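You operate a simulated robot arm through the tools that you are given. There is no shell and no other tool. Be economical: measure what you need, move in short steps, check, and stop when the job is done.

Carry out the task below with a simulated two-armed robot. There is one attempt and no reset: what you move stays moved.

## Task
Wipe up the spill on the table top by the fridge with the tea towel and put it back.

It is judged by the outcome, as a careful person would: the job done as asked, and still so three seconds after it is handed in. It fails if anything else is knocked over, pushed out of place, dropped, spilled or broken. Flat cloth is picked up by pressing the open fingertips on it (5 to 10 N) and closing them slowly along it; thin cloth reads only 2 to 8 mm in the jaws.

## Robot
Two 7-joint arms with two-finger grippers on one trunk, on a base that drives. Base frame: it is fixed to the floor where the robot stands at the start and does not move with it; the origin is under the middle of the robot, x ahead of it, y to its left, z up; the surface under the hand at the start is at about z = 0.72. Units: m, rad, N and s.
The left shoulder is at the start at [0.064, 0.175, 1.127], the right one opposite. With the tool pointing down near the work surface each hand reaches from about 0.1 to 0.86 m from the robot's upright axis, wherever it stands, measured 20 degrees to its own side. Payload 2.94 kg a hand.
The tool frame of a hand sits at the grasp point between the pads (the TCP): z along the fingers, y along the line on which they close. The tips reach 0.03 m beyond it. The gripper opens to 0.138 m. The gripper's body begins 0.109 m behind the TCP.
Orientation is that of the tool frame in the base frame, as a unit quaternion [w, x, y, z]. With the fingers straight down and closing along the base's y, the tool's x points along the base's -x, its y along +y and its z along -z.

## Interface
- The arms move only by the tool step_arm. It takes "left_motion", "right_motion" or both (then of equal length, played together; a hand with none holds still); each is a list of rows, each a list of 3 entries, a list of its own where there are three numbers: the turn, a rotation vector about the base's x, y, z in rad, then the shift along the base's x, y, z in mm, then the closure in counts, from 0 (fully open) to 255 (shut). In form: [[[rx, ry, rz], [dx, dy, dz], jaw], ...]. A call has 1 to 20 rows; each row shifts and turns the commanded pose from where the row before left it. Rows are played at 5 a second. More than 0.05 m and 0.15 rad between two rows, or a gripper value outside its range, and nothing of the call is played. Where a pose cannot be reached the arm comes as near as it can. A force on the tool above 40 N (or 10 N above the force at the start of the call, whichever is more), or a blocked arm, ends the call early, and 0.2 s more pass. The fingers move at their own pace and stop on an object; they squeeze with about 28 N. The grip force told is the motor's: it shows also when the fingers shut on nothing. Time passes only in rows, and 0.2 s behind the last, so rows that do not move let the fingers close. It gives the time, the measured TCP pose, the force on the tool (base axes), the opening and the grip force at its end, in the units of the frame above (readings bear some noise), with the torque about the TCP (base axes, N m) and any sound that the robot's microphone picked up.
- Cameras (640 x 400 px; columns grow to the right, rows downward): "scene" is now at [0.126, -0.0258, 1.5806]; the picture's right is [-0.50, -0.87, 0.00], its down [-0.81, 0.46, -0.36] and it looks along [0.31, -0.18, -0.93] (base axes); focal length 274 px, centre (320, 200). "left" rides on the left gripper at [0.071, -0.019, -0.146] in its tool frame; the picture's right is [0.26, 0.97, 0.00], its down [-0.85, 0.23, -0.48] and it looks along [-0.46, 0.12, 0.88] (tool axes); focal length 280 px, centre (320, 200). "right" rides on the right gripper at [0.071, 0.019, -0.146] in its tool frame; the picture's right is [-0.26, 0.97, 0.00], its down [-0.85, -0.23, -0.48] and it looks along [-0.46, -0.12, 0.88] (tool axes); focal length 280 px, centre (320, 200). There is no depth. A picture from a camera that has moved, and an enlarged one, comes with that camera's place and axes in the base frame and with its lens.
- get_image(camera): a new picture of that camera. The clock stands still meanwhile.
- slide_trunk(by): slides the trunk up (or, below 0, down) by that many m; the arms and the scene camera ride with it, the base frame stays. It gives what a move gives, with no picture.
- roll_base(legs): drives the robot by 1 to 6 legs, each [ahead, turn to the left] in m and rad, along the robot's own axes; the way and the turn of a leg run together, so that a leg with both is an arc; at most 1.5 m and 3.142 rad a leg. The arms and the cameras ride along, it lands a little off, and it stops where it bumps. It gives what a move gives.
- head_to(pan, tilt): turns the head with the scene camera to pan (to the left, within 2.094 rad either way) and tilt (down, from -0.506 to 1.204), counted from straight ahead of the robot. It gives what a move gives.
- enlarge(camera, box): a new picture of the part [left, top, right, bottom] of that camera's present view, enlarged. The clock stands still meanwhile.
- finish_job(): hands the job in; it is judged then, once.

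Go step by step. Nothing tells you exact positions but the pictures and the camera data: compare them with the known pose of the tool, close in by small moves and look again before you grip or let go. The budget is 120 turns and 92 pictures, counting those below and the enlarged ones. Unless the task says otherwise, let go and move clear before handing in, and close with one line.

The tools are called after "Emit:" as a command line: name --argument value ..., lists and objects as JSON in quotes. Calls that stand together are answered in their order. step_arm: Moves the arms, as the interface text tells. Its arguments: {"type":"object","properties":{"left_motion":{"type":"array","items":{"type":"array"}},"right_motion":{"type":"array","items":{"type":"array"}}},"required":[]} The other tools are called the same way: slide_trunk (by) slides the trunk up or down; roll_base (legs) drives the base; head_to (pan, tilt) turns the head that bears the scene camera; get_image (camera) takes a picture; enlarge (camera, box) takes an enlarged picture of a part of a camera's view; finish_job () hands the job in.

At the start:

```text
time_s: 0.0
left_tool_pos: [0.7026, 0.0999, 0.9828]
left_tool_rot: [0.001, -0.001, 1.0, 0.0]
left_contact_force: [0.0, -0.4, 0.0]
left_moment: [0.0, -0.01, -0.02]
left_opening: 0.1379
left_grip_force: 0.0
right_tool_pos: [0.3471, -0.3761, 0.9921]
right_tool_rot: [0.0, 0.001, 1.0, -0.001]
right_contact_force: [-0.5, -0.1, 0.8]
right_moment: [0.02, -0.02, 0.02]
right_opening: 0.1382
right_grip_force: 0.1
trunk travel left (down, up): [-0.3, 0.434]
robot x, y, heading: [0.0017, 0.0019, -0.003]
head pan, tilt: [-0.522, 1.201]
```

scene: 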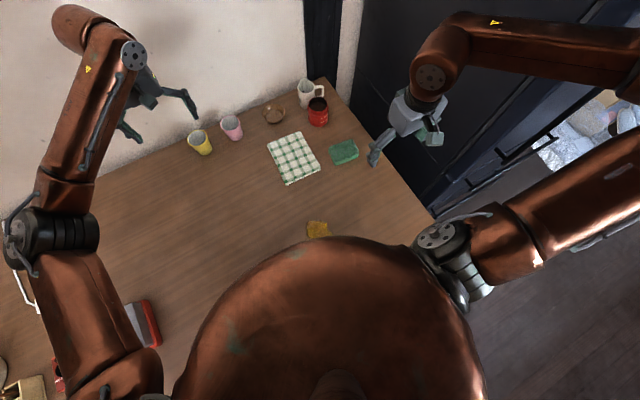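
right: 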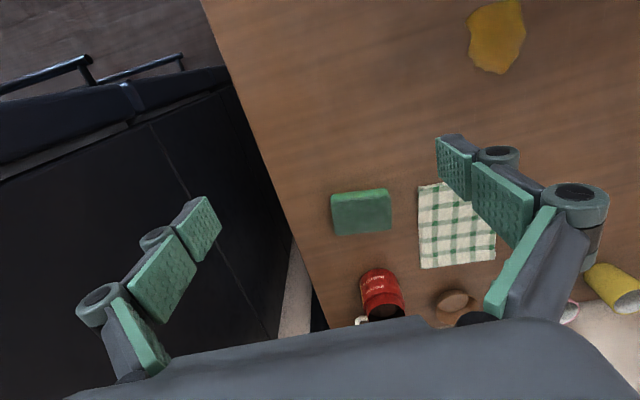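
left: 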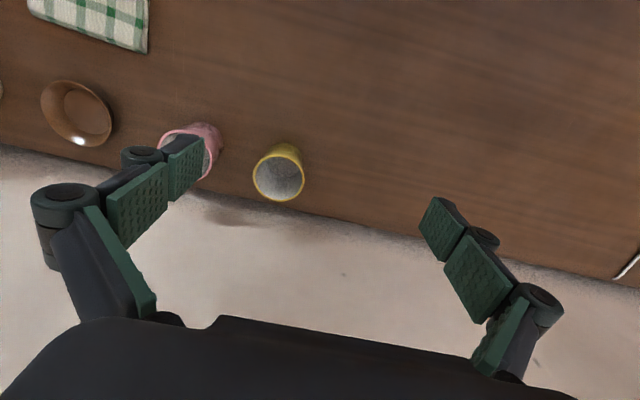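

The checked tea towel lies at about (0.60, -0.19), the yellow-brown spill at about (0.33, -0.14), and a green sponge sits beside the towel. I'll look closer before moving.

Emit:
enlarge --camera "scene" --box '[240, 70, 400, 250]'

Emit:
enlarge --camera "right" --box '[300, 0, 640, 340]'

```text
2.22 times, centred on (320, 160) of scene
camera zoom: at [0.126, -0.0258, 1.5806], right [-0.5, -0.87, 0.0], down [-0.81, 0.46, -0.36], along [0.31, -0.18, -0.93], focal length 609 px, centre (320, 289)
```

zoom: 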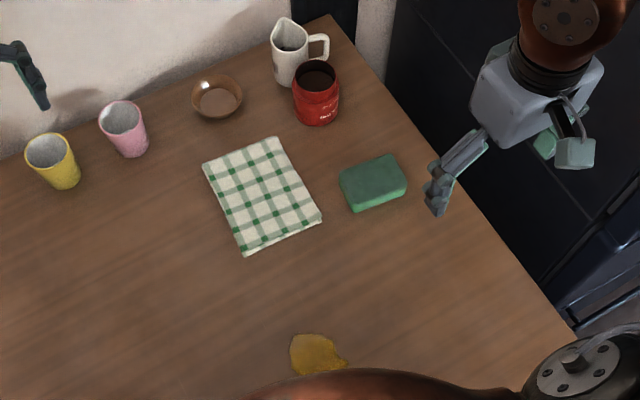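

```text
1.18 times, centred on (470, 170) of right
camera zoom: at [0.2751, -0.3563, 1.1376], right [0.26, 0.96, 0.0], down [0.85, -0.23, 0.48], along [0.46, -0.12, -0.88], focal length 330 px, centre (144, 235)
```

zoom: 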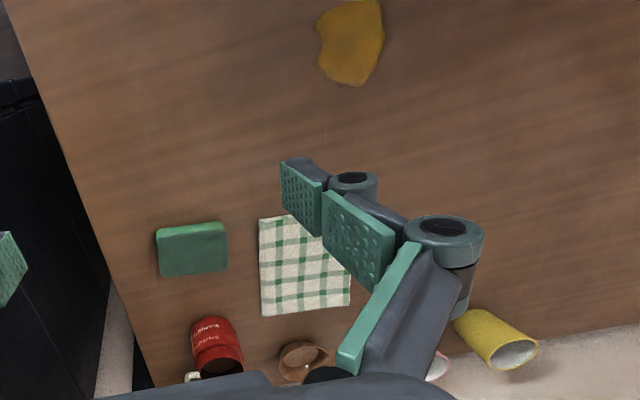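

The towel is a folded sheet covering x 0.52–0.70, y −0.26–−0.125. The spill covers about x 0.28–0.37, y −0.17–−0.09. I'll bring the right hand above the middle of the towel with the jaws partly closed.

Emit:
step_arm --right_motion '[[[0, 0, 0], [32.5, 22.9, 0], 40], [[0, 0, 0], [32.5, 22.9, 0], 80], [[0, 0, 0], [32.5, 22.9, 0], 100], [[0, 0, 0], [32.5, 22.9, 0], 100], [[0, 0, 0], [32.5, 22.9, 0], 100], [[0, 0, 0], [32.5, 22.9, 0], 100], [[0, 0, 0], [32.5, 22.9, 0], 100], [[0, 0, 0], [32.5, 22.9, 0], 100], [[0, 0, 0], [0, 0, -40], 100], [[0, 0, 0], [0, 0, -40], 100], [[0, 0, 0], [0, 0, -40], 100], [[0, 0, 0], [0, 0, 0], 100]]'

Emit:
get_image --camera "right"

Emit:
get_image --camera "scene"

```text
time_s: 2.6
left_tool_pos: [0.7019, 0.0996, 0.9833]
left_tool_rot: [-0.001, -0.002, 1.0, 0.0]
left_contact_force: [-0.1, 0.1, -0.2]
left_moment: [0.0, 0.01, 0.02]
left_opening: 0.1382
left_grip_force: 0.0
right_tool_pos: [0.6043, -0.1923, 0.8712]
right_tool_rot: [0.0, 0.0, 1.0, 0.001]
right_contact_force: [-0.2, 0.0, 0.3]
right_moment: [0.01, 0.0, -0.01]
right_opening: 0.0837
right_grip_force: 0.1
trunk travel left (down, up): [-0.3, 0.434]
robot x, y, heading: [-0.0015, 0.0011, 0.002]
head pan, tilt: [-0.522, 1.201]
```

```text
86 pictures are left
camera right: at [0.5348, -0.1719, 1.0174], right [0.26, 0.96, 0.0], down [0.85, -0.23, 0.48], along [0.46, -0.12, -0.88], focal length 280 px, centre (320, 200)
```

right: 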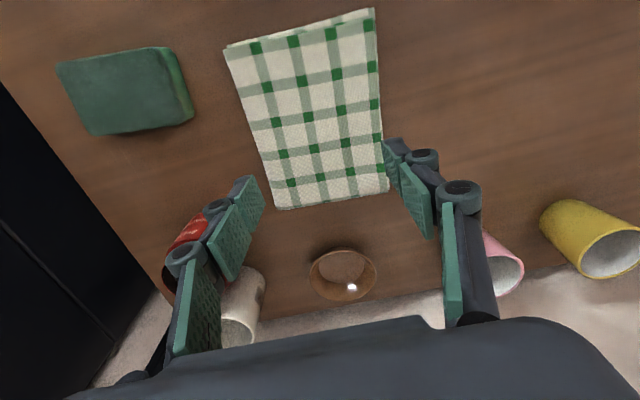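

```text
85 pictures are left
camera scene: at [0.1258, -0.025, 1.5807], right [-0.5, -0.87, 0.0], down [-0.81, 0.46, -0.36], along [0.31, -0.18, -0.93], focal length 274 px, centre (320, 200)
```

scene: 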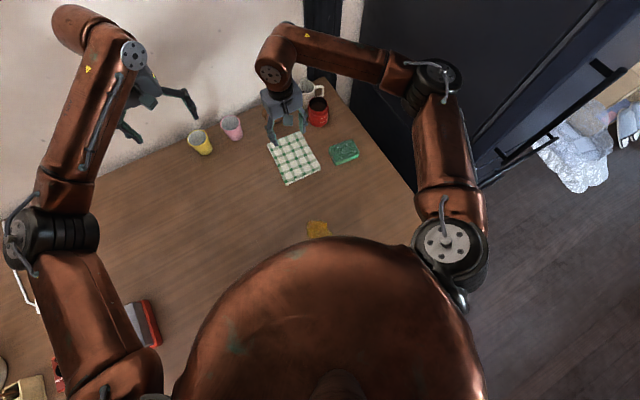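

The hand is centred over the towel. I'll descend towards it, with contact expected near TCP z ≈ 0.755.

Emit:
step_arm --right_motion '[[[0, 0, 0], [0, 0, -35], 120], [[0, 0, 0], [0, 0, -35], 140], [[0, 0, 0], [0, 0, -25], 140], [[0, 0, 0], [0, 0, -10], 140], [[0, 0, 0], [0, 0, 0], 140]]'

Emit:
get_image --camera "right"

```text
time_s: 3.8
left_tool_pos: [0.702, 0.1009, 0.983]
left_tool_rot: [-0.001, 0.0, 1.0, 0.0]
left_contact_force: [-0.4, 0.2, -0.6]
left_moment: [0.03, -0.02, -0.03]
left_opening: 0.138
left_grip_force: 0.0
right_tool_pos: [0.6044, -0.1922, 0.7653]
right_tool_rot: [0.0, 0.0, 1.0, -0.001]
right_contact_force: [-0.1, 0.8, 0.0]
right_moment: [0.01, 0.0, 0.02]
right_opening: 0.0622
right_grip_force: 0.0
trunk travel left (down, up): [-0.3, 0.434]
robot x, y, heading: [-0.002, -0.0014, 0.002]
head pan, tilt: [-0.522, 1.201]
```

```text
84 pictures are left
camera right: at [0.535, -0.1728, 0.9124], right [0.26, 0.96, 0.0], down [0.85, -0.23, 0.48], along [0.46, -0.12, -0.88], focal length 280 px, centre (320, 200)
```

right: 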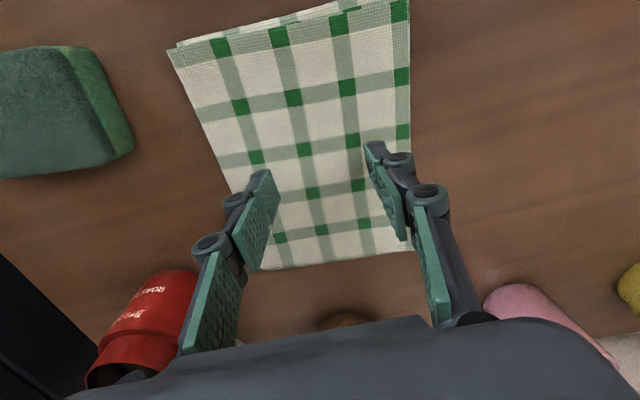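

The tips hover about 1 cm above the cloth. I'll go down in small steps to find contact.

Emit:
step_arm --right_motion '[[[0, 0, 0], [0, 0, -3], 140], [[0, 0, 0], [0, 0, -3], 140], [[0, 0, 0], [0, 0, -2], 140], [[0, 0, 0], [0, 0, -2], 140], [[0, 0, 0], [0, 0, 0], 140]]'

```text
time_s: 5.0
left_tool_pos: [0.7031, 0.1001, 0.9835]
left_tool_rot: [0.0, -0.001, 1.0, 0.0]
left_contact_force: [0.4, 1.2, 0.8]
left_moment: [-0.02, -0.02, 0.0]
left_opening: 0.138
left_grip_force: 0.1
right_tool_pos: [0.6051, -0.1909, 0.7555]
right_tool_rot: [0.0, 0.001, 1.0, 0.0]
right_contact_force: [-0.6, 0.5, -0.4]
right_moment: [0.0, 0.02, -0.01]
right_opening: 0.0624
right_grip_force: 0.0
trunk travel left (down, up): [-0.3, 0.434]
robot x, y, heading: [-0.0019, -0.0018, 0.001]
head pan, tilt: [-0.522, 1.201]
```

There is no contact yet, so I'll continue in 1–2 mm steps.

Emit:
step_arm --right_motion '[[[0, 0, 0], [0, 0, -2], 140], [[0, 0, 0], [0, 0, -1], 140], [[0, 0, 0], [0, 0, -1], 140], [[0, 0, 0], [0, 0, 0], 140]]'

```text
time_s: 6.0
left_tool_pos: [0.7027, 0.0997, 0.9834]
left_tool_rot: [0.0, -0.001, 1.0, 0.0]
left_contact_force: [1.1, -0.2, 0.3]
left_moment: [-0.03, 0.01, 0.02]
left_opening: 0.138
left_grip_force: 0.1
right_tool_pos: [0.6063, -0.192, 0.7513]
right_tool_rot: [0.0, 0.001, 1.0, 0.001]
right_contact_force: [-0.2, 0.2, 3.7]
right_moment: [-0.04, -0.02, 0.03]
right_opening: 0.0624
right_grip_force: 0.1
trunk travel left (down, up): [-0.3, 0.434]
robot x, y, heading: [0.0012, -0.0009, 0.004]
head pan, tilt: [-0.522, 1.201]
```

Contact is at 3.7 N. I'll press a little more and close slowly along the cloth.

Emit:
step_arm --right_motion '[[[0, 0, 0], [0, 0, -1.2], 140], [[0, 0, 0], [0, 0, 0], 146], [[0, 0, 0], [0, 0, 0], 153]]'

```text
time_s: 6.8
left_tool_pos: [0.7012, 0.0993, 0.983]
left_tool_rot: [-0.001, -0.001, 1.0, 0.0]
left_contact_force: [0.1, 1.2, 0.5]
left_moment: [0.01, 0.06, -0.04]
left_opening: 0.1382
left_grip_force: 0.0
right_tool_pos: [0.6053, -0.1925, 0.7529]
right_tool_rot: [0.001, 0.001, 1.0, 0.0]
right_contact_force: [0.1, -0.6, 16.9]
right_moment: [-0.08, -0.01, -0.01]
right_opening: 0.0561
right_grip_force: 3.1
trunk travel left (down, up): [-0.3, 0.434]
robot x, y, heading: [-0.0003, -0.0001, 0.001]
head pan, tilt: [-0.522, 1.201]
```

The force is too high at 17 N, so I'll ease up about 1 mm and check.

Emit:
step_arm --right_motion '[[[0, 0, 0], [0, 0, 0.8], 153], [[0, 0, 0], [0, 0, 0], 153]]'

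```text
time_s: 7.4
left_tool_pos: [0.7011, 0.1008, 0.9842]
left_tool_rot: [0.0, -0.001, 1.0, 0.0]
left_contact_force: [0.9, -1.4, -0.4]
left_moment: [0.0, -0.01, 0.03]
left_opening: 0.1382
left_grip_force: 0.0
right_tool_pos: [0.6047, -0.1919, 0.7529]
right_tool_rot: [0.002, 0.0, 1.0, 0.001]
right_contact_force: [1.7, -1.8, 15.2]
right_moment: [-0.08, -0.09, 0.01]
right_opening: 0.0557
right_grip_force: 2.7
trunk travel left (down, up): [-0.3, 0.434]
robot x, y, heading: [0.0022, 0.0009, -0.001]
head pan, tilt: [-0.522, 1.201]
```

Emit:
step_arm --right_motion '[[[0, 0, 0], [0, 0, 1.2], 153], [[0, 0, 0], [0, 0, 0], 153]]'

Emit:
get_image --camera "right"

```text
time_s: 8.0
left_tool_pos: [0.701, 0.1, 0.9824]
left_tool_rot: [0.0, -0.002, 1.0, 0.0]
left_contact_force: [-0.2, 0.1, 0.0]
left_moment: [-0.02, 0.0, -0.01]
left_opening: 0.1379
left_grip_force: 0.1
right_tool_pos: [0.6052, -0.1918, 0.7521]
right_tool_rot: [-0.001, -0.001, 1.0, 0.001]
right_contact_force: [1.2, 0.4, 5.8]
right_moment: [-0.01, -0.06, -0.02]
right_opening: 0.0561
right_grip_force: 0.6
trunk travel left (down, up): [-0.3, 0.434]
robot x, y, heading: [-0.0007, -0.0015, -0.004]
head pan, tilt: [-0.522, 1.201]
```

```text
83 pictures are left
camera right: at [0.5348, -0.1727, 0.8993], right [0.26, 0.96, 0.0], down [0.85, -0.23, 0.48], along [0.46, -0.12, -0.88], focal length 280 px, centre (320, 200)
```

right: 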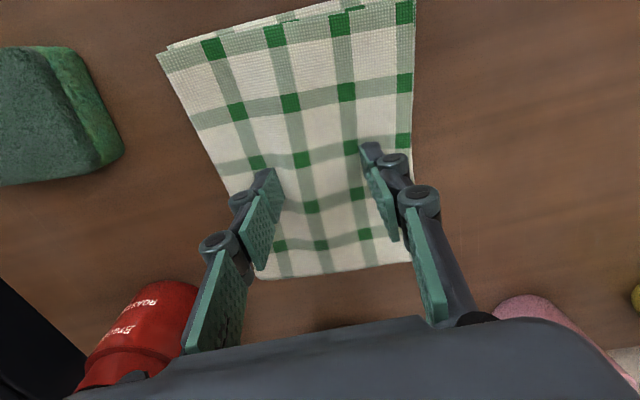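

The force is a good 5.8 N and the cloth is starting to ridge. I'll continue closing slowly.

Emit:
step_arm --right_motion '[[[0, 0, 0], [0, 0, 0], 158], [[0, 0, 0], [0, 0, 0], 163], [[0, 0, 0], [0, 0, 0], 168], [[0, 0, 0], [0, 0, 0], 173], [[0, 0, 0], [0, 0, 0], 178]]'

Emit:
get_image --camera "right"

```text
time_s: 9.2
left_tool_pos: [0.7028, 0.1003, 0.9824]
left_tool_rot: [0.001, 0.0, 1.0, 0.0]
left_contact_force: [0.2, 0.8, 0.3]
left_moment: [-0.02, -0.03, -0.03]
left_opening: 0.1379
left_grip_force: 0.1
right_tool_pos: [0.6045, -0.1929, 0.7527]
right_tool_rot: [0.0, 0.002, 1.0, 0.0]
right_contact_force: [-1.4, 0.6, 7.1]
right_moment: [-0.03, 0.03, 0.01]
right_opening: 0.0411
right_grip_force: 0.1
trunk travel left (down, up): [-0.3, 0.434]
robot x, y, heading: [0.0038, -0.0, -0.001]
head pan, tilt: [-0.522, 1.201]
```

```text
82 pictures are left
camera right: at [0.5349, -0.1729, 0.8997], right [0.26, 0.96, 0.0], down [0.85, -0.23, 0.48], along [0.46, -0.12, -0.88], focal length 280 px, centre (320, 200)
```

right: 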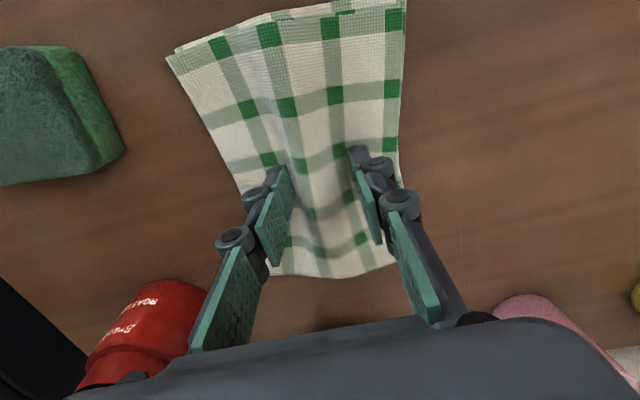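

A ridge is forming well, so I'll keep closing.

Emit:
step_arm --right_motion '[[[0, 0, 0], [0, 0, 0], 183], [[0, 0, 0], [0, 0, 0], 188], [[0, 0, 0], [0, 0, 0], 193], [[0, 0, 0], [0, 0, 0], 198], [[0, 0, 0], [0, 0, 0], 203], [[0, 0, 0], [0, 0, 0], 208], [[0, 0, 0], [0, 0, 0], 213], [[0, 0, 0], [0, 0, 0], 218]]'

Emit:
get_image --camera "right"

```text
time_s: 11.0
left_tool_pos: [0.7019, 0.1001, 0.9836]
left_tool_rot: [0.001, 0.0, 1.0, 0.0]
left_contact_force: [0.1, 0.3, 0.2]
left_moment: [-0.04, 0.02, -0.03]
left_opening: 0.138
left_grip_force: 0.0
right_tool_pos: [0.6059, -0.1921, 0.7524]
right_tool_rot: [0.0, 0.001, 1.0, 0.0]
right_contact_force: [0.1, -0.6, 1.7]
right_moment: [-0.01, 0.01, 0.02]
right_opening: 0.0198
right_grip_force: 0.0
trunk travel left (down, up): [-0.3, 0.434]
robot x, y, heading: [0.0009, 0.0024, -0.003]
head pan, tilt: [-0.522, 1.201]
```

```text
81 pictures are left
camera right: at [0.535, -0.173, 0.8994], right [0.26, 0.96, 0.0], down [0.85, -0.23, 0.48], along [0.46, -0.12, -0.88], focal length 280 px, centre (320, 200)
```

right: 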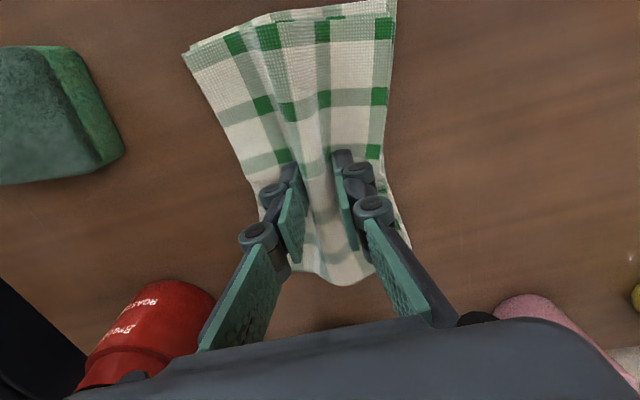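

The force has fallen to 1.7 N, so I'll press 1 mm more and close the rest of the way.

Emit:
step_arm --right_motion '[[[0, 0, 0], [0, 0, -1], 220], [[0, 0, 0], [0, 0, -0.3], 224], [[0, 0, 0], [0, 0, 0], 228], [[0, 0, 0], [0, 0, 0], 232], [[0, 0, 0], [0, 0, 0], 236], [[0, 0, 0], [0, 0, 0], 241], [[0, 0, 0], [0, 0, 0], 246], [[0, 0, 0], [0, 0, 0], 251], [[0, 0, 0], [0, 0, 0], 255], [[0, 0, 0], [0, 0, 0], 255], [[0, 0, 0], [0, 0, 0], 255]]'

Emit:
get_image --camera "right"

```text
time_s: 13.4
left_tool_pos: [0.7016, 0.1, 0.9842]
left_tool_rot: [0.0, -0.001, 1.0, 0.0]
left_contact_force: [-0.3, 0.0, 0.8]
left_moment: [0.02, -0.06, 0.0]
left_opening: 0.1377
left_grip_force: 0.0
right_tool_pos: [0.6048, -0.1922, 0.7524]
right_tool_rot: [0.0, 0.001, 1.0, 0.0]
right_contact_force: [0.1, 1.1, 5.8]
right_moment: [0.01, -0.03, -0.01]
right_opening: 0.006
right_grip_force: 28.3
trunk travel left (down, up): [-0.3, 0.434]
robot x, y, heading: [0.0032, -0.0002, 0.001]
head pan, tilt: [-0.522, 1.201]
```

```text
80 pictures are left
camera right: at [0.5348, -0.1726, 0.8983], right [0.26, 0.96, 0.0], down [0.85, -0.23, 0.48], along [0.46, -0.12, -0.88], focal length 280 px, centre (320, 200)
```

right: 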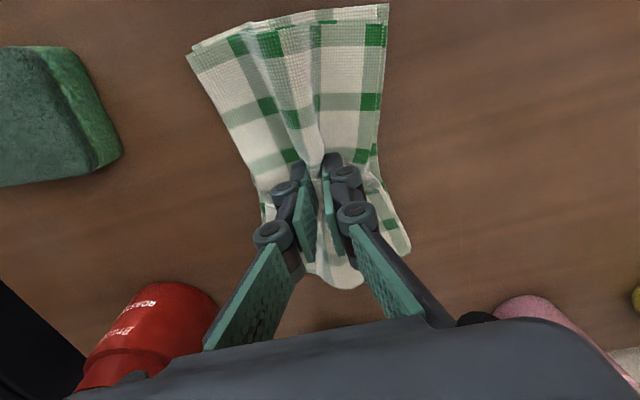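

The jaws hold about 6 mm of cloth. I'll lift gently and look.

Emit:
step_arm --right_motion '[[[0, 0, 0], [0, 0, 10], 255], [[0, 0, 0], [0, 0, 15], 255], [[0, 0, 0], [0, 0, 20], 255], [[0, 0, 0], [0, 0, 25], 255], [[0, 0, 0], [0, 0, 20], 255], [[0, 0, 0], [0, 0, 0], 255]]'

Emit:
get_image --camera "right"

Emit:
enlarge --camera "scene" --box '[220, 70, 400, 250]'

```text
time_s: 14.8
left_tool_pos: [0.7025, 0.0999, 0.9832]
left_tool_rot: [-0.001, 0.0, 1.0, 0.0]
left_contact_force: [0.6, -0.4, 0.3]
left_moment: [-0.01, 0.01, -0.02]
left_opening: 0.138
left_grip_force: 0.0
right_tool_pos: [0.6053, -0.1925, 0.8416]
right_tool_rot: [-0.001, 0.001, 1.0, 0.0]
right_contact_force: [-0.2, 0.5, -0.2]
right_moment: [0.04, -0.04, -0.01]
right_opening: 0.0058
right_grip_force: 28.5
trunk travel left (down, up): [-0.3, 0.434]
robot x, y, heading: [-0.0007, -0.0017, -0.003]
head pan, tilt: [-0.522, 1.201]
```

```text
79 pictures are left
camera right: at [0.5348, -0.1731, 0.9883], right [0.26, 0.96, 0.0], down [0.85, -0.23, 0.47], along [0.46, -0.12, -0.88], focal length 280 px, centre (320, 200)
```

right: 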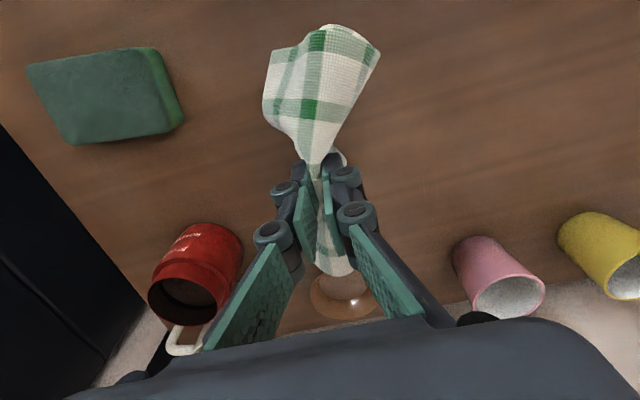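

```text
2.22 times, centred on (310, 160) of scene
camera zoom: at [0.1264, -0.0256, 1.5805], right [-0.5, -0.87, 0.0], down [-0.81, 0.46, -0.36], along [0.31, -0.18, -0.93], focal length 609 px, centre (342, 289)
```

zoom: 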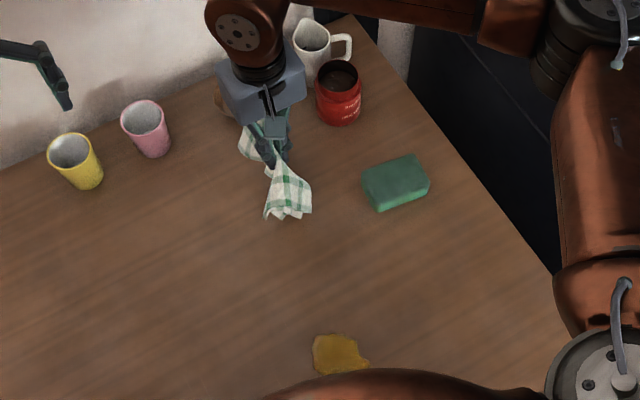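

The towel is held and hangs from the grip. I'll carry it over the spill.

Emit:
step_arm --right_motion '[[[0, 0, 0], [-28, 6, 0], 255], [[0, 0, 0], [-28, 6, 0], 255], [[0, 0, 0], [-28, 6, 0], 255], [[0, 0, 0], [-28, 6, 0], 255], [[0, 0, 0], [-28, 6, 0], 255], [[0, 0, 0], [-28, 6, 0], 255], [[0, 0, 0], [-28, 6, 0], 255], [[0, 0, 0], [-28, 6, 0], 255], [[0, 0, 0], [-28, 6, 0], 255], [[0, 0, 0], [-18, 6, 0], 255], [[0, 0, 0], [0, 0, 0], 255]]'

Emit:
get_image --camera "right"

Emit:
get_image --camera "scene"

```text
time_s: 17.2
left_tool_pos: [0.7027, 0.0997, 0.9831]
left_tool_rot: [-0.001, -0.001, 1.0, 0.0]
left_contact_force: [0.8, 0.8, 0.1]
left_moment: [0.0, 0.0, 0.02]
left_opening: 0.1381
left_grip_force: 0.0
right_tool_pos: [0.335, -0.1336, 0.8417]
right_tool_rot: [0.0, 0.0, 1.0, 0.001]
right_contact_force: [0.1, 0.1, -0.1]
right_moment: [-0.03, -0.01, 0.0]
right_opening: 0.0056
right_grip_force: 28.2
trunk travel left (down, up): [-0.3, 0.434]
robot x, y, heading: [-0.0025, -0.0031, -0.002]
head pan, tilt: [-0.522, 1.201]
```

```text
77 pictures are left
camera right: at [0.2649, -0.1133, 0.9881], right [0.26, 0.96, 0.0], down [0.85, -0.23, 0.48], along [0.46, -0.12, -0.88], focal length 280 px, centre (320, 200)
```

right: 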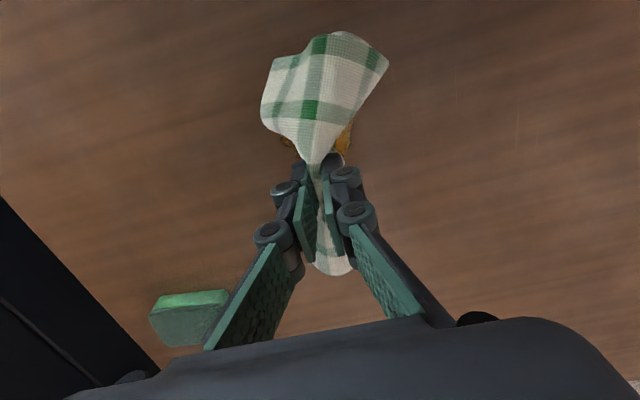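

```text
76 pictures are left
camera scene: at [0.1261, -0.0256, 1.5806], right [-0.5, -0.87, 0.0], down [-0.81, 0.46, -0.36], along [0.31, -0.18, -0.93], focal length 274 px, centre (320, 200)
```

scene: 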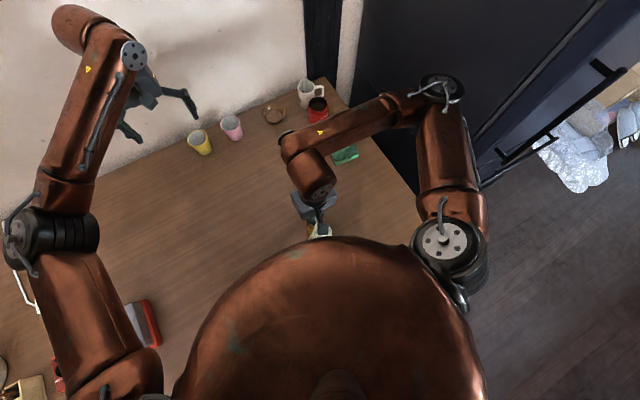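

The towel is above the spill. I'll lower it onto the table.

Emit:
step_arm --right_motion '[[[0, 0, 0], [-5, 0, -30], 255], [[0, 0, 0], [-5, 0, -30], 255], [[0, 0, 0], [0, 0, -15], 255], [[0, 0, 0], [0, 0, -5], 255], [[0, 0, 0], [0, 0, -3], 255], [[0, 0, 0], [0, 0, 0], 255]]'

Emit:
get_image --camera "right"

```text
time_s: 18.6
left_tool_pos: [0.7024, 0.0996, 0.9814]
left_tool_rot: [0.0, 0.0, 1.0, 0.0]
left_contact_force: [0.4, -0.8, 1.3]
left_moment: [0.0, 0.03, -0.02]
left_opening: 0.1382
left_grip_force: 0.0
right_tool_pos: [0.3254, -0.1322, 0.7574]
right_tool_rot: [0.0, 0.001, 1.0, 0.0]
right_contact_force: [0.4, -0.4, 4.7]
right_moment: [0.01, -0.04, -0.02]
right_opening: 0.0057
right_grip_force: 28.6
trunk travel left (down, up): [-0.3, 0.434]
robot x, y, heading: [-0.0003, -0.0011, -0.002]
head pan, tilt: [-0.522, 1.201]
```

```text
75 pictures are left
camera right: at [0.2553, -0.1127, 0.9049], right [0.26, 0.96, 0.0], down [0.85, -0.23, 0.48], along [0.46, -0.12, -0.88], focal length 280 px, centre (320, 200)
```

right: 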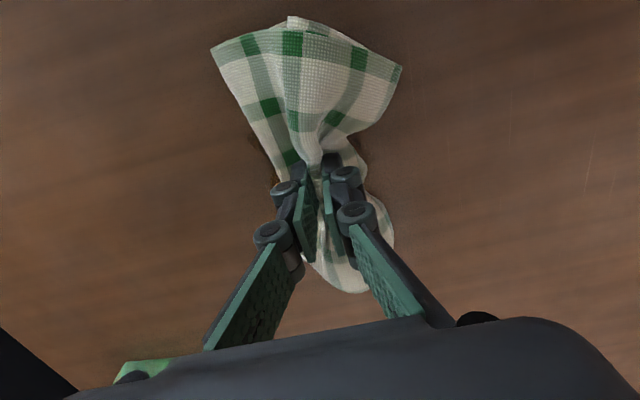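

The towel touches at 4.7 N. I'll press very slightly more and wipe sideways across the spill in small strokes.

Emit:
step_arm --right_motion '[[[0, 0, 0], [0, 12, -0.5], 255], [[0, 0, 0], [0, 15, 0], 255], [[0, 0, 0], [0, 15, 0], 255], [[0, 0, 0], [0, -15, 0], 255], [[0, 0, 0], [0, -15, 0], 255], [[0, 0, 0], [0, -15, 0], 255], [[0, 0, 0], [0, -15, 0], 255], [[0, 0, 0], [0, -15, 0], 255], [[0, 0, 0], [0, -12, 0], 255], [[0, 0, 0], [12, 0, 0], 255], [[0, 0, 0], [12, 0, 0], 255], [[0, 0, 0], [0, 15, 0], 255], [[0, 0, 0], [0, 15, 0], 255], [[0, 0, 0], [0, 15, 0], 255], [[0, 0, 0], [0, 15, 0], 255], [[0, 0, 0], [0, 15, 0], 255], [[0, 0, 0], [0, 12, 0], 255], [[0, 0, 0], [0, 0, 0], 255]]'

Emit:
get_image --camera "right"

```text
time_s: 22.4
left_tool_pos: [0.7018, 0.0998, 0.9822]
left_tool_rot: [0.0, 0.0, 1.0, -0.001]
left_contact_force: [0.6, 0.0, -1.7]
left_moment: [-0.03, 0.0, 0.0]
left_opening: 0.1378
left_grip_force: 0.0
right_tool_pos: [0.3486, -0.09, 0.7578]
right_tool_rot: [0.0, 0.001, 1.0, -0.001]
right_contact_force: [0.1, -0.3, 0.8]
right_moment: [-0.02, -0.01, 0.02]
right_opening: 0.0059
right_grip_force: 28.2
trunk travel left (down, up): [-0.3, 0.434]
robot x, y, heading: [-0.0009, 0.0028, 0.001]
head pan, tilt: [-0.522, 1.201]
```

```text
74 pictures are left
camera right: at [0.2793, -0.0708, 0.9044], right [0.26, 0.96, 0.0], down [0.85, -0.23, 0.48], along [0.46, -0.13, -0.88], focal length 280 px, centre (320, 200)
```

right: 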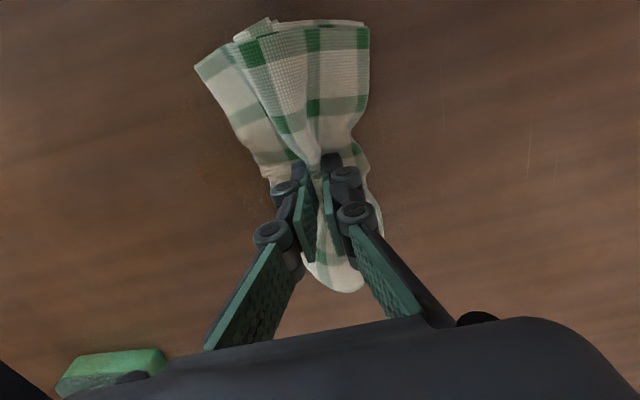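

The area already looks cleaner, though the pressing force has dropped. I'll press 2 mm more and continue on other lines of the patch.

Emit:
step_arm --right_motion '[[[0, 0, 0], [0, 0, -2], 255], [[0, 0, 0], [0, -15, -0.5], 255], [[0, 0, 0], [0, -15, 0], 255], [[0, 0, 0], [0, -15, 0], 255], [[0, 0, 0], [0, -15, 0], 255], [[0, 0, 0], [0, -15, 0], 255], [[0, 0, 0], [0, -12, 0], 255], [[0, 0, 0], [-15, 0, 0], 255], [[0, 0, 0], [-15, 0, 0], 255], [[0, 0, 0], [-12, 0, 0], 255], [[0, 0, 0], [0, 15, 0], 255], [[0, 0, 0], [0, 15, 0], 255], [[0, 0, 0], [0, 15, 0], 255], [[0, 0, 0], [0, 15, 0], 255], [[0, 0, 0], [0, 15, 0], 255], [[0, 0, 0], [0, 12, 0], 255], [[0, 0, 0], [-12, 0, 0], 255], [[0, 0, 0], [-10, 0, 0], 255]]'

Emit:
get_image --camera "right"

```text
time_s: 26.2
left_tool_pos: [0.7018, 0.0992, 0.9829]
left_tool_rot: [0.0, 0.0, 1.0, 0.001]
left_contact_force: [-1.0, 0.0, 0.2]
left_moment: [-0.04, 0.03, 0.01]
left_opening: 0.1379
left_grip_force: 0.1
right_tool_pos: [0.2841, -0.0902, 0.7541]
right_tool_rot: [0.0, 0.001, 1.0, -0.001]
right_contact_force: [0.9, 0.2, 1.8]
right_moment: [0.03, -0.06, 0.02]
right_opening: 0.0056
right_grip_force: 27.7
trunk travel left (down, up): [-0.3, 0.434]
robot x, y, heading: [0.0007, 0.003, 0.002]
head pan, tilt: [-0.522, 1.201]
```

```text
73 pictures are left
camera right: at [0.215, -0.0703, 0.9017], right [0.26, 0.96, 0.0], down [0.85, -0.23, 0.48], along [0.46, -0.12, -0.88], focal length 280 px, centre (320, 200)
```

right: 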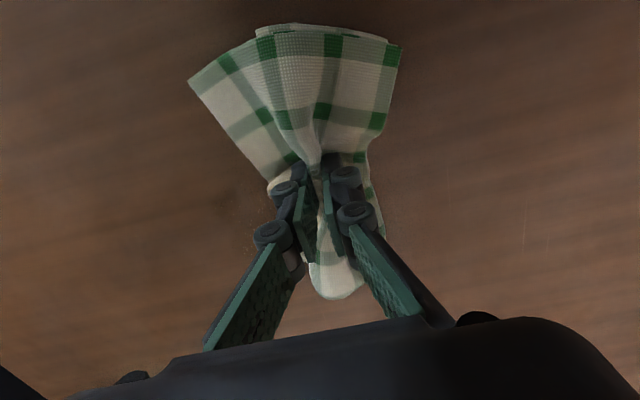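

I'll wipe the near line as well, then lift and look at the patch.

Emit:
step_arm --right_motion '[[[0, 0, 0], [0, 0, -1], 255], [[0, 0, 0], [0, -15, -0.5], 255], [[0, 0, 0], [0, -15, 0], 255], [[0, 0, 0], [0, -15, 0], 255], [[0, 0, 0], [0, -15, 0], 255], [[0, 0, 0], [0, -15, 0], 255], [[0, 0, 0], [0, -12, 0], 255], [[0, 0, 0], [0, 0, 30], 255], [[0, 0, 0], [20, 0, 40], 255], [[0, 0, 0], [40, -20, 20], 255], [[0, 0, 0], [45, -20, 0], 255], [[0, 0, 0], [45, -20, 0], 255], [[0, 0, 0], [0, -40, 0], 255], [[0, 0, 0], [0, -40, 20], 255], [[0, 0, 0], [0, 0, 0], 255]]'

Emit:
get_image --camera "right"

Emit:
enlarge --camera "scene" --box '[240, 130, 400, 250]'

```text
time_s: 29.4
left_tool_pos: [0.7027, 0.1058, 0.9804]
left_tool_rot: [-0.002, 0.001, 1.0, -0.004]
left_contact_force: [-0.3, 0.7, -0.6]
left_moment: [0.03, 0.04, 0.01]
left_opening: 0.1378
left_grip_force: 0.1
right_tool_pos: [0.436, -0.3088, 0.8647]
right_tool_rot: [-0.003, -0.002, 1.0, -0.001]
right_contact_force: [0.9, -0.3, -0.8]
right_moment: [0.04, 0.0, -0.03]
right_opening: 0.0056
right_grip_force: 28.3
trunk travel left (down, up): [-0.3, 0.434]
robot x, y, heading: [0.0006, 0.0014, 0.002]
head pan, tilt: [-0.522, 1.201]
```

```text
72 pictures are left
camera right: at [0.366, -0.2897, 1.0113], right [0.26, 0.97, 0.0], down [0.85, -0.23, 0.47], along [0.46, -0.12, -0.88], focal length 280 px, centre (320, 200)
```

right: 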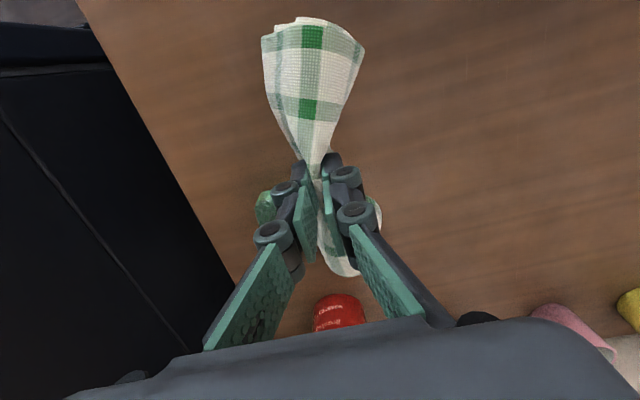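

```text
3.33 times, centred on (320, 190) of scene
camera zoom: at [0.1291, -0.0091, 1.5803], right [-0.5, -0.87, 0.01], down [-0.81, 0.46, -0.37], along [0.31, -0.19, -0.93], focal length 913 px, centre (320, 233)
```

zoom: 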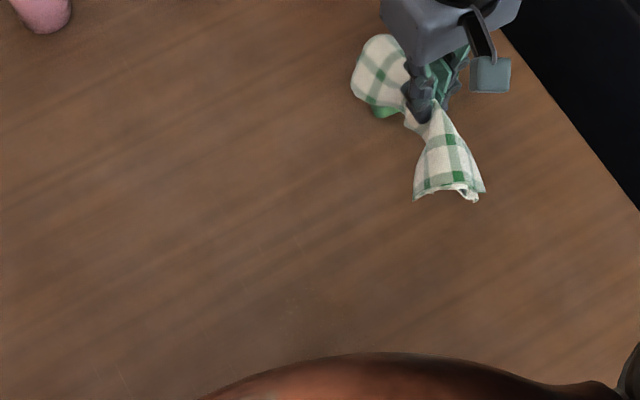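

The visible part of the patch is clean. I'll raise the hand and back off to see the near part, which the torso hides from the head camera.

Emit:
step_arm --right_motion '[[[0, 0, 0], [0, 0, 40], 255], [[0, 0, 0], [-20, 0, 40], 255], [[0, 0, 0], [-40, 0, 25], 255], [[0, 0, 0], [-40, 0, 0], 255], [[0, 0, 0], [-40, 0, 0], 255], [[0, 0, 0], [-20, 0, 0], 255], [[0, 0, 0], [0, 0, 0], 255]]'

Emit:
get_image --camera "right"

```text
time_s: 31.0
left_tool_pos: [0.7014, 0.0987, 0.9833]
left_tool_rot: [-0.001, 0.0, 1.0, 0.001]
left_contact_force: [0.6, 0.0, 0.0]
left_moment: [0.06, -0.03, 0.0]
left_opening: 0.1378
left_grip_force: 0.3
right_tool_pos: [0.2758, -0.3195, 0.9674]
right_tool_rot: [-0.001, 0.0, 1.0, -0.001]
right_contact_force: [-0.4, 0.0, -0.5]
right_moment: [0.0, 0.0, -0.03]
right_opening: 0.0057
right_grip_force: 27.9
trunk travel left (down, up): [-0.3, 0.434]
robot x, y, heading: [-0.0018, -0.0008, -0.001]
head pan, tilt: [-0.522, 1.201]
```

```text
70 pictures are left
camera right: at [0.2053, -0.2992, 1.1151], right [0.26, 0.97, 0.0], down [0.85, -0.23, 0.47], along [0.46, -0.12, -0.88], focal length 280 px, centre (320, 200)
```

right: 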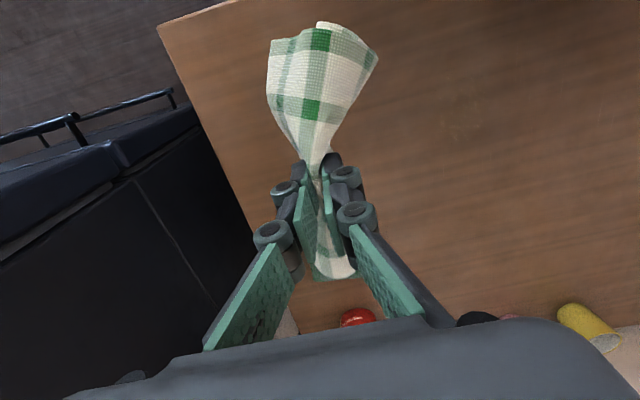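

Emit:
enlarge --camera "right" --box '[340, 0, 640, 220]'

```text
1.82 times, centred on (490, 110) of right
camera zoom: at [0.2053, -0.2992, 1.1151], right [0.26, 0.97, 0.0], down [0.85, -0.23, 0.47], along [0.46, -0.12, -0.88], focal length 510 px, centre (11, 364)
```

zoom: 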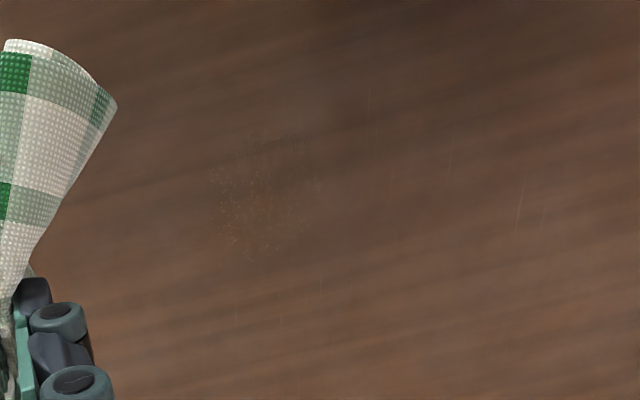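

Faint speckles of residue remain around (0.327, −0.132), so I'll wipe again there, more firmly.

Emit:
step_arm --right_motion '[[[0, 0, 0], [10, 37, 0], 255], [[0, 0, 0], [10, 37, 0], 255], [[0, 0, 0], [10, 37, -15], 255], [[0, 0, 0], [10, 37, -25], 255], [[0, 0, 0], [9, 37, -25], 255], [[0, 0, 0], [0, 0, -45], 255], [[0, 0, 0], [0, 0, -45], 255], [[0, 0, 0], [0, 0, -38], 255], [[0, 0, 0], [0, 0, -14], 255], [[0, 0, 0], [0, 0, -4], 255], [[0, 0, 0], [0, 0, 0], 255]]'

```text
time_s: 33.4
left_tool_pos: [0.701, 0.0987, 0.9823]
left_tool_rot: [0.0, -0.001, 1.0, 0.0]
left_contact_force: [0.0, -0.8, -0.4]
left_moment: [-0.02, -0.01, 0.02]
left_opening: 0.138
left_grip_force: 0.0
right_tool_pos: [0.305, -0.1627, 0.8684]
right_tool_rot: [0.0, 0.0, 1.0, 0.001]
right_contact_force: [-0.8, 0.1, -0.1]
right_moment: [0.0, -0.01, 0.0]
right_opening: 0.0057
right_grip_force: 29.2
right hand out of reach, approached as far as the arm can: row 5, 6, 7, 8, 9, 10
trunk travel left (down, up): [-0.3, 0.434]
robot x, y, heading: [0.0001, -0.0013, -0.001]
head pan, tilt: [-0.522, 1.201]
```

The arm got stuck on its way, so I'll approach from further ahead as in the first pass.

Emit:
step_arm --right_motion '[[[0, 0, 0], [10, 0, 0], 255], [[0, 0, 0], [0, 0, 0], 255]]'

```text
time_s: 34.0
left_tool_pos: [0.7022, 0.1002, 0.9828]
left_tool_rot: [0.0, -0.001, 1.0, -0.001]
left_contact_force: [0.1, 0.1, -0.6]
left_moment: [-0.07, 0.02, 0.0]
left_opening: 0.1378
left_grip_force: 0.0
right_tool_pos: [0.3144, -0.1625, 0.8687]
right_tool_rot: [0.0, -0.001, 1.0, 0.001]
right_contact_force: [1.6, 1.1, -0.2]
right_moment: [0.02, -0.03, -0.01]
right_opening: 0.0059
right_grip_force: 28.0
trunk travel left (down, up): [-0.3, 0.434]
robot x, y, heading: [-0.0001, 0.0036, 0.004]
head pan, tilt: [-0.522, 1.201]
```

Motion is now relative to the real pose. I'll swing out to x ≈ 0.43 and then come back in.

Emit:
step_arm --right_motion '[[[0, 0, 0], [35, 0, 0], 255], [[0, 0, 0], [40, 0, 0], 255], [[0, 0, 0], [40, 10, -10], 255], [[0, 0, 0], [0, 10, -15], 255], [[0, 0, 0], [-25, 10, 0], 255], [[0, 0, 0], [-25, 0, 0], 255], [[0, 0, 0], [-25, 0, 0], 255], [[0, 0, 0], [-25, 0, 0], 255], [[0, 0, 0], [0, 0, 0], 255]]'

```text
time_s: 36.0
left_tool_pos: [0.7024, 0.0995, 0.9825]
left_tool_rot: [-0.001, 0.0, 1.0, 0.0]
left_contact_force: [0.6, -0.9, -0.1]
left_moment: [0.03, 0.01, -0.01]
left_opening: 0.1379
left_grip_force: 0.1
right_tool_pos: [0.3019, -0.1619, 0.8874]
right_tool_rot: [0.0, 0.001, 1.0, 0.0]
right_contact_force: [0.0, 0.2, -1.0]
right_moment: [0.0, 0.02, -0.03]
right_opening: 0.0058
right_grip_force: 28.0
right hand out of reach, approached as far as the arm can: row 1, 2, 3, 4, 5
trunk travel left (down, up): [-0.3, 0.434]
robot x, y, heading: [-0.0004, -0.0023, 0.003]
head pan, tilt: [-0.522, 1.201]
```

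The arm is in an awkward posture. I'll retrace the path: out to y ≈ −0.31, ahead to x ≈ 0.45, then sideways.

Emit:
step_arm --right_motion '[[[0, 0, 0], [-8, -40, 20], 255], [[0, 0, 0], [-8, -40, 20], 255], [[0, 0, 0], [-8, -40, 20], 255], [[0, 0, 0], [0, -35, 20], 255], [[0, 0, 0], [40, 0, 0], 255], [[0, 0, 0], [40, 0, 0], 255], [[0, 0, 0], [40, 0, 0], 255], [[0, 0, 0], [40, 0, 0], 255], [[0, 0, 0], [0, 0, 0], 255]]'

```text
time_s: 38.0
left_tool_pos: [0.7016, 0.0987, 0.9835]
left_tool_rot: [-0.001, 0.0, 1.0, 0.0]
left_contact_force: [-1.1, -0.7, 0.1]
left_moment: [0.03, -0.01, 0.03]
left_opening: 0.1379
left_grip_force: 0.1
right_tool_pos: [0.4376, -0.317, 0.9672]
right_tool_rot: [0.0, 0.001, 1.0, 0.001]
right_contact_force: [-0.1, 0.5, -0.2]
right_moment: [0.03, -0.03, 0.01]
right_opening: 0.0055
right_grip_force: 27.8
trunk travel left (down, up): [-0.3, 0.434]
robot x, y, heading: [-0.0026, -0.0017, -0.001]
head pan, tilt: [-0.522, 1.201]
```

Emit:
step_arm --right_motion '[[[0, 0, 0], [35, 20, 0], 255], [[0, 0, 0], [30, 30, -15], 255], [[0, 0, 0], [0, 40, -30], 255], [[0, 0, 0], [0, 35, -40], 255], [[0, 0, 0], [0, 35, -35], 255], [[0, 0, 0], [0, 25, 0], 255], [[0, 0, 0], [0, 0, 0], 255]]'

Emit:
get_image --camera "scene"

```text
refused: row 4 steps farther than a row can; nothing moved
```

```text
68 pictures are left
camera scene: at [0.1253, -0.0255, 1.5807], right [-0.5, -0.87, 0.0], down [-0.81, 0.46, -0.36], along [0.31, -0.18, -0.93], focal length 274 px, centre (320, 200)
```

scene: 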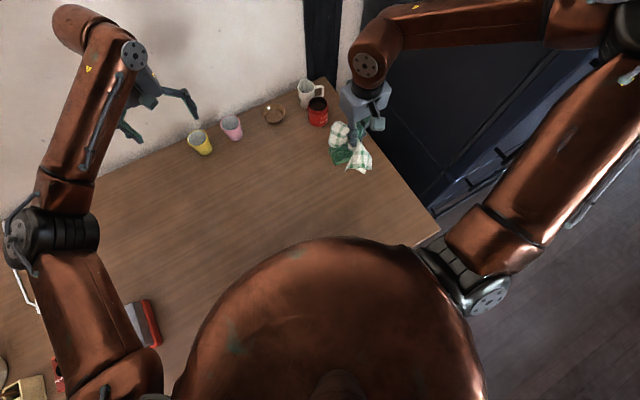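

Nothing moved. I'll repeat the original approach with smaller steps: to above the towel's place, down, then back to the spill.

Emit:
step_arm --right_motion '[[[0, 0, 0], [32, 24, 0], 255], [[0, 0, 0], [32, 24, 0], 255], [[0, 0, 0], [32, 24, 0], 255], [[0, 0, 0], [32, 24, 0], 255], [[0, 0, 0], [32, 24, 0], 255], [[0, 0, 0], [0, 0, -40], 255], [[0, 0, 0], [0, 0, -40], 255], [[0, 0, 0], [0, 0, -40], 255], [[0, 0, 0], [-28, 6, 0], 255], [[0, 0, 0], [-28, 6, 0], 255], [[0, 0, 0], [-28, 6, 0], 255], [[0, 0, 0], [-28, 6, 0], 255], [[0, 0, 0], [-28, 6, 0], 255], [[0, 0, 0], [-28, 6, 0], 255], [[0, 0, 0], [-28, 6, 0], 255], [[0, 0, 0], [-28, 6, 0], 255], [[0, 0, 0], [-28, 6, 0], 255], [[0, 0, 0], [-18, 6, 0], 255], [[0, 0, 0], [0, 0, 0], 255]]'

```text
time_s: 42.0
left_tool_pos: [0.7009, 0.1019, 0.9827]
left_tool_rot: [0.0, -0.001, 1.0, -0.001]
left_contact_force: [0.4, 1.5, 0.5]
left_moment: [-0.04, 0.0, 0.0]
left_opening: 0.1381
left_grip_force: 0.0
right_tool_pos: [0.2623, -0.197, 0.8683]
right_tool_rot: [0.0, 0.001, 1.0, 0.0]
right_contact_force: [0.1, 0.4, -0.4]
right_moment: [-0.03, 0.01, 0.02]
right_opening: 0.0057
right_grip_force: 28.3
right hand out of reach, approached as far as the arm can: row 4, 5, 6, 7, 8
trunk travel left (down, up): [-0.3, 0.434]
robot x, y, heading: [-0.0004, -0.0001, 0.005]
head pan, tilt: [-0.522, 1.201]
```

The same block came back at around x 0.55. I'll look at the posture.

Emit:
get_image --camera "scene"

```text
67 pictures are left
camera scene: at [0.1257, -0.0234, 1.5807], right [-0.5, -0.87, 0.0], down [-0.81, 0.46, -0.36], along [0.31, -0.18, -0.93], focal length 274 px, centre (320, 200)
```

scene: 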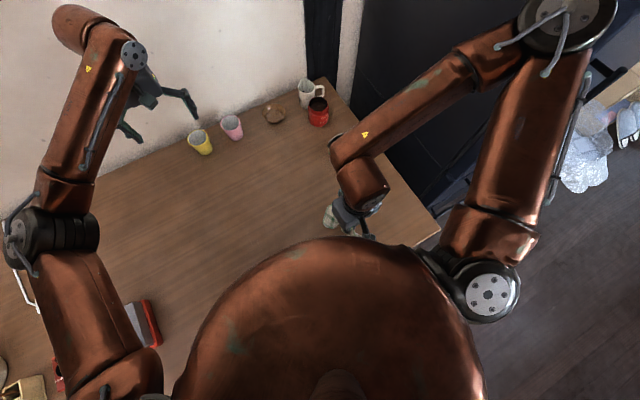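

The elbow is flared out. I'll test whether turning the hand about the vertical frees the motion towards the spill.

Emit:
step_arm --right_motion '[[[0, 0, 0.12], [0, 0, 0], 255], [[0, 0, 0.12], [0, 0, 0], 255], [[0, 0, 0.12], [0, 0, 0], 255], [[0, 0, 0], [10, 10, 0], 255], [[0, 0, 0], [10, 10, 0], 255], [[0, 0, 0], [10, 10, 0], 255], [[0, 0, 0], [10, 10, 0], 255], [[0, 0, 0], [10, 10, 0], 255], [[0, 0, 0], [10, 10, 0], 255], [[0, 0, 0], [0, 0, 0], 255]]'

```text
time_s: 44.2
left_tool_pos: [0.7021, 0.0993, 0.9826]
left_tool_rot: [0.0, -0.001, 1.0, 0.001]
left_contact_force: [-1.1, 0.6, -0.4]
left_moment: [0.0, 0.0, 0.02]
left_opening: 0.1379
left_grip_force: 0.0
right_tool_pos: [0.3016, -0.1619, 0.8726]
right_tool_rot: [-0.001, -0.178, 0.984, 0.001]
right_contact_force: [0.0, 0.1, -0.6]
right_moment: [0.02, -0.01, 0.01]
right_opening: 0.0056
right_grip_force: 27.8
right hand out of reach, approached as far as the arm can: row 7, 8, 9
trunk travel left (down, up): [-0.3, 0.434]
robot x, y, heading: [0.0032, 0.0016, -0.002]
head pan, tilt: [-0.522, 1.201]
```

The limit doesn't depend on hand yaw, so it's a shoulder or elbow posture limit. Turning the base a little to the left will carry the hand over the spill. First I'll undo the yaw and back off slightly.

Emit:
step_arm --right_motion '[[[0, 0, -0.12], [-5, -10, 0], 255], [[0, 0, -0.12], [-5, -10, 0], 255], [[0, 0, -0.12], [0, 0, 0], 255], [[0, 0, -0.1], [0, 0, 0], 255], [[0, 0, -0.1], [0, 0, 0], 255]]'

Emit:
roll_base --legs '[[0, 0.2]]'

Emit:
get_image --camera "scene"

Emit:
get_image --camera "right"

```text
time_s: 45.4
left_tool_pos: [0.7021, 0.1003, 0.983]
left_tool_rot: [-0.001, -0.001, 1.0, 0.0]
left_contact_force: [0.2, 0.6, -0.5]
left_moment: [-0.03, 0.02, 0.04]
left_opening: 0.1381
left_grip_force: 0.1
right_tool_pos: [0.2913, -0.182, 0.8709]
right_tool_rot: [0.0, 0.101, 0.995, 0.0]
right_contact_force: [0.8, 1.3, -0.2]
right_moment: [0.01, 0.02, 0.06]
right_opening: 0.0056
right_grip_force: 28.1
trunk travel left (down, up): [-0.3, 0.434]
robot x, y, heading: [-0.0006, 0.0015, 0.004]
head pan, tilt: [-0.522, 1.201]
```

```text
time_s: 46.5
left_tool_pos: [0.6684, 0.239, 0.982]
left_tool_rot: [-0.001, -0.103, 0.995, 0.0]
left_contact_force: [-0.4, -0.3, -0.2]
left_moment: [-0.05, -0.01, 0.02]
left_opening: 0.1377
left_grip_force: 0.1
right_tool_pos: [0.3207, -0.1193, 0.8716]
right_tool_rot: [-0.001, 0.0, 1.0, 0.0]
right_contact_force: [-0.4, -0.6, -0.2]
right_moment: [-0.03, 0.02, 0.01]
right_opening: 0.0058
right_grip_force: 28.3
trunk travel left (down, up): [-0.3, 0.434]
robot x, y, heading: [-0.0006, 0.0017, 0.204]
head pan, tilt: [-0.522, 1.201]
```

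```text
66 pictures are left
camera scene: at [0.1288, 0.0015, 1.5806], right [-0.31, -0.95, 0.0], down [-0.89, 0.29, -0.36], along [0.34, -0.11, -0.93], focal length 274 px, centre (320, 200)
```

scene: 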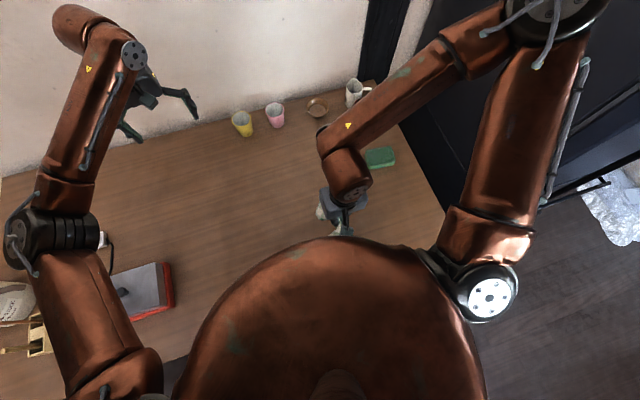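

```text
65 pictures are left
camera right: at [0.2512, -0.0995, 1.019], right [0.26, 0.97, 0.0], down [0.85, -0.23, 0.48], along [0.46, -0.12, -0.88], focal length 280 px, centre (320, 200)
```

right: 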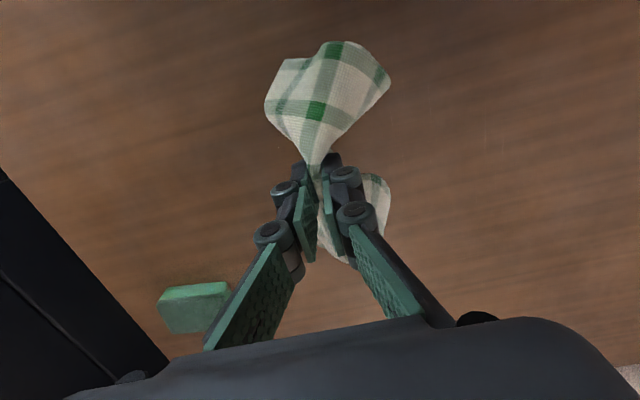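

The turn went cleanly and the hand is now over the spill at (0.321, −0.119). I'll go down to contact.

Emit:
step_arm --right_motion '[[[0, 0, 0], [0, -10, -30], 255], [[0, 0, 0], [0, 0, -35], 255], [[0, 0, 0], [0, 0, -30], 255], [[0, 0, 0], [0, 0, -12], 255], [[0, 0, 0], [0, 0, -6], 255], [[0, 0, 0], [0, 0, -2], 255], [[0, 0, 0], [0, 0, 0], 255]]'

```text
time_s: 48.1
left_tool_pos: [0.6665, 0.2393, 0.9835]
left_tool_rot: [0.001, -0.102, 0.995, 0.0]
left_contact_force: [-0.1, 0.9, 0.9]
left_moment: [-0.02, -0.04, 0.01]
left_opening: 0.1378
left_grip_force: 0.1
right_tool_pos: [0.3307, -0.1586, 0.7821]
right_tool_rot: [0.0, -0.001, 1.0, 0.002]
right_contact_force: [0.0, 0.1, -0.9]
right_moment: [0.05, 0.04, -0.03]
right_opening: 0.0058
right_grip_force: 28.0
right hand out of reach, approached as far as the arm can: row 2, 3, 4, 5
trunk travel left (down, up): [-0.3, 0.434]
robot x, y, heading: [-0.0021, 0.0007, 0.202]
head pan, tilt: [-0.522, 1.201]
```

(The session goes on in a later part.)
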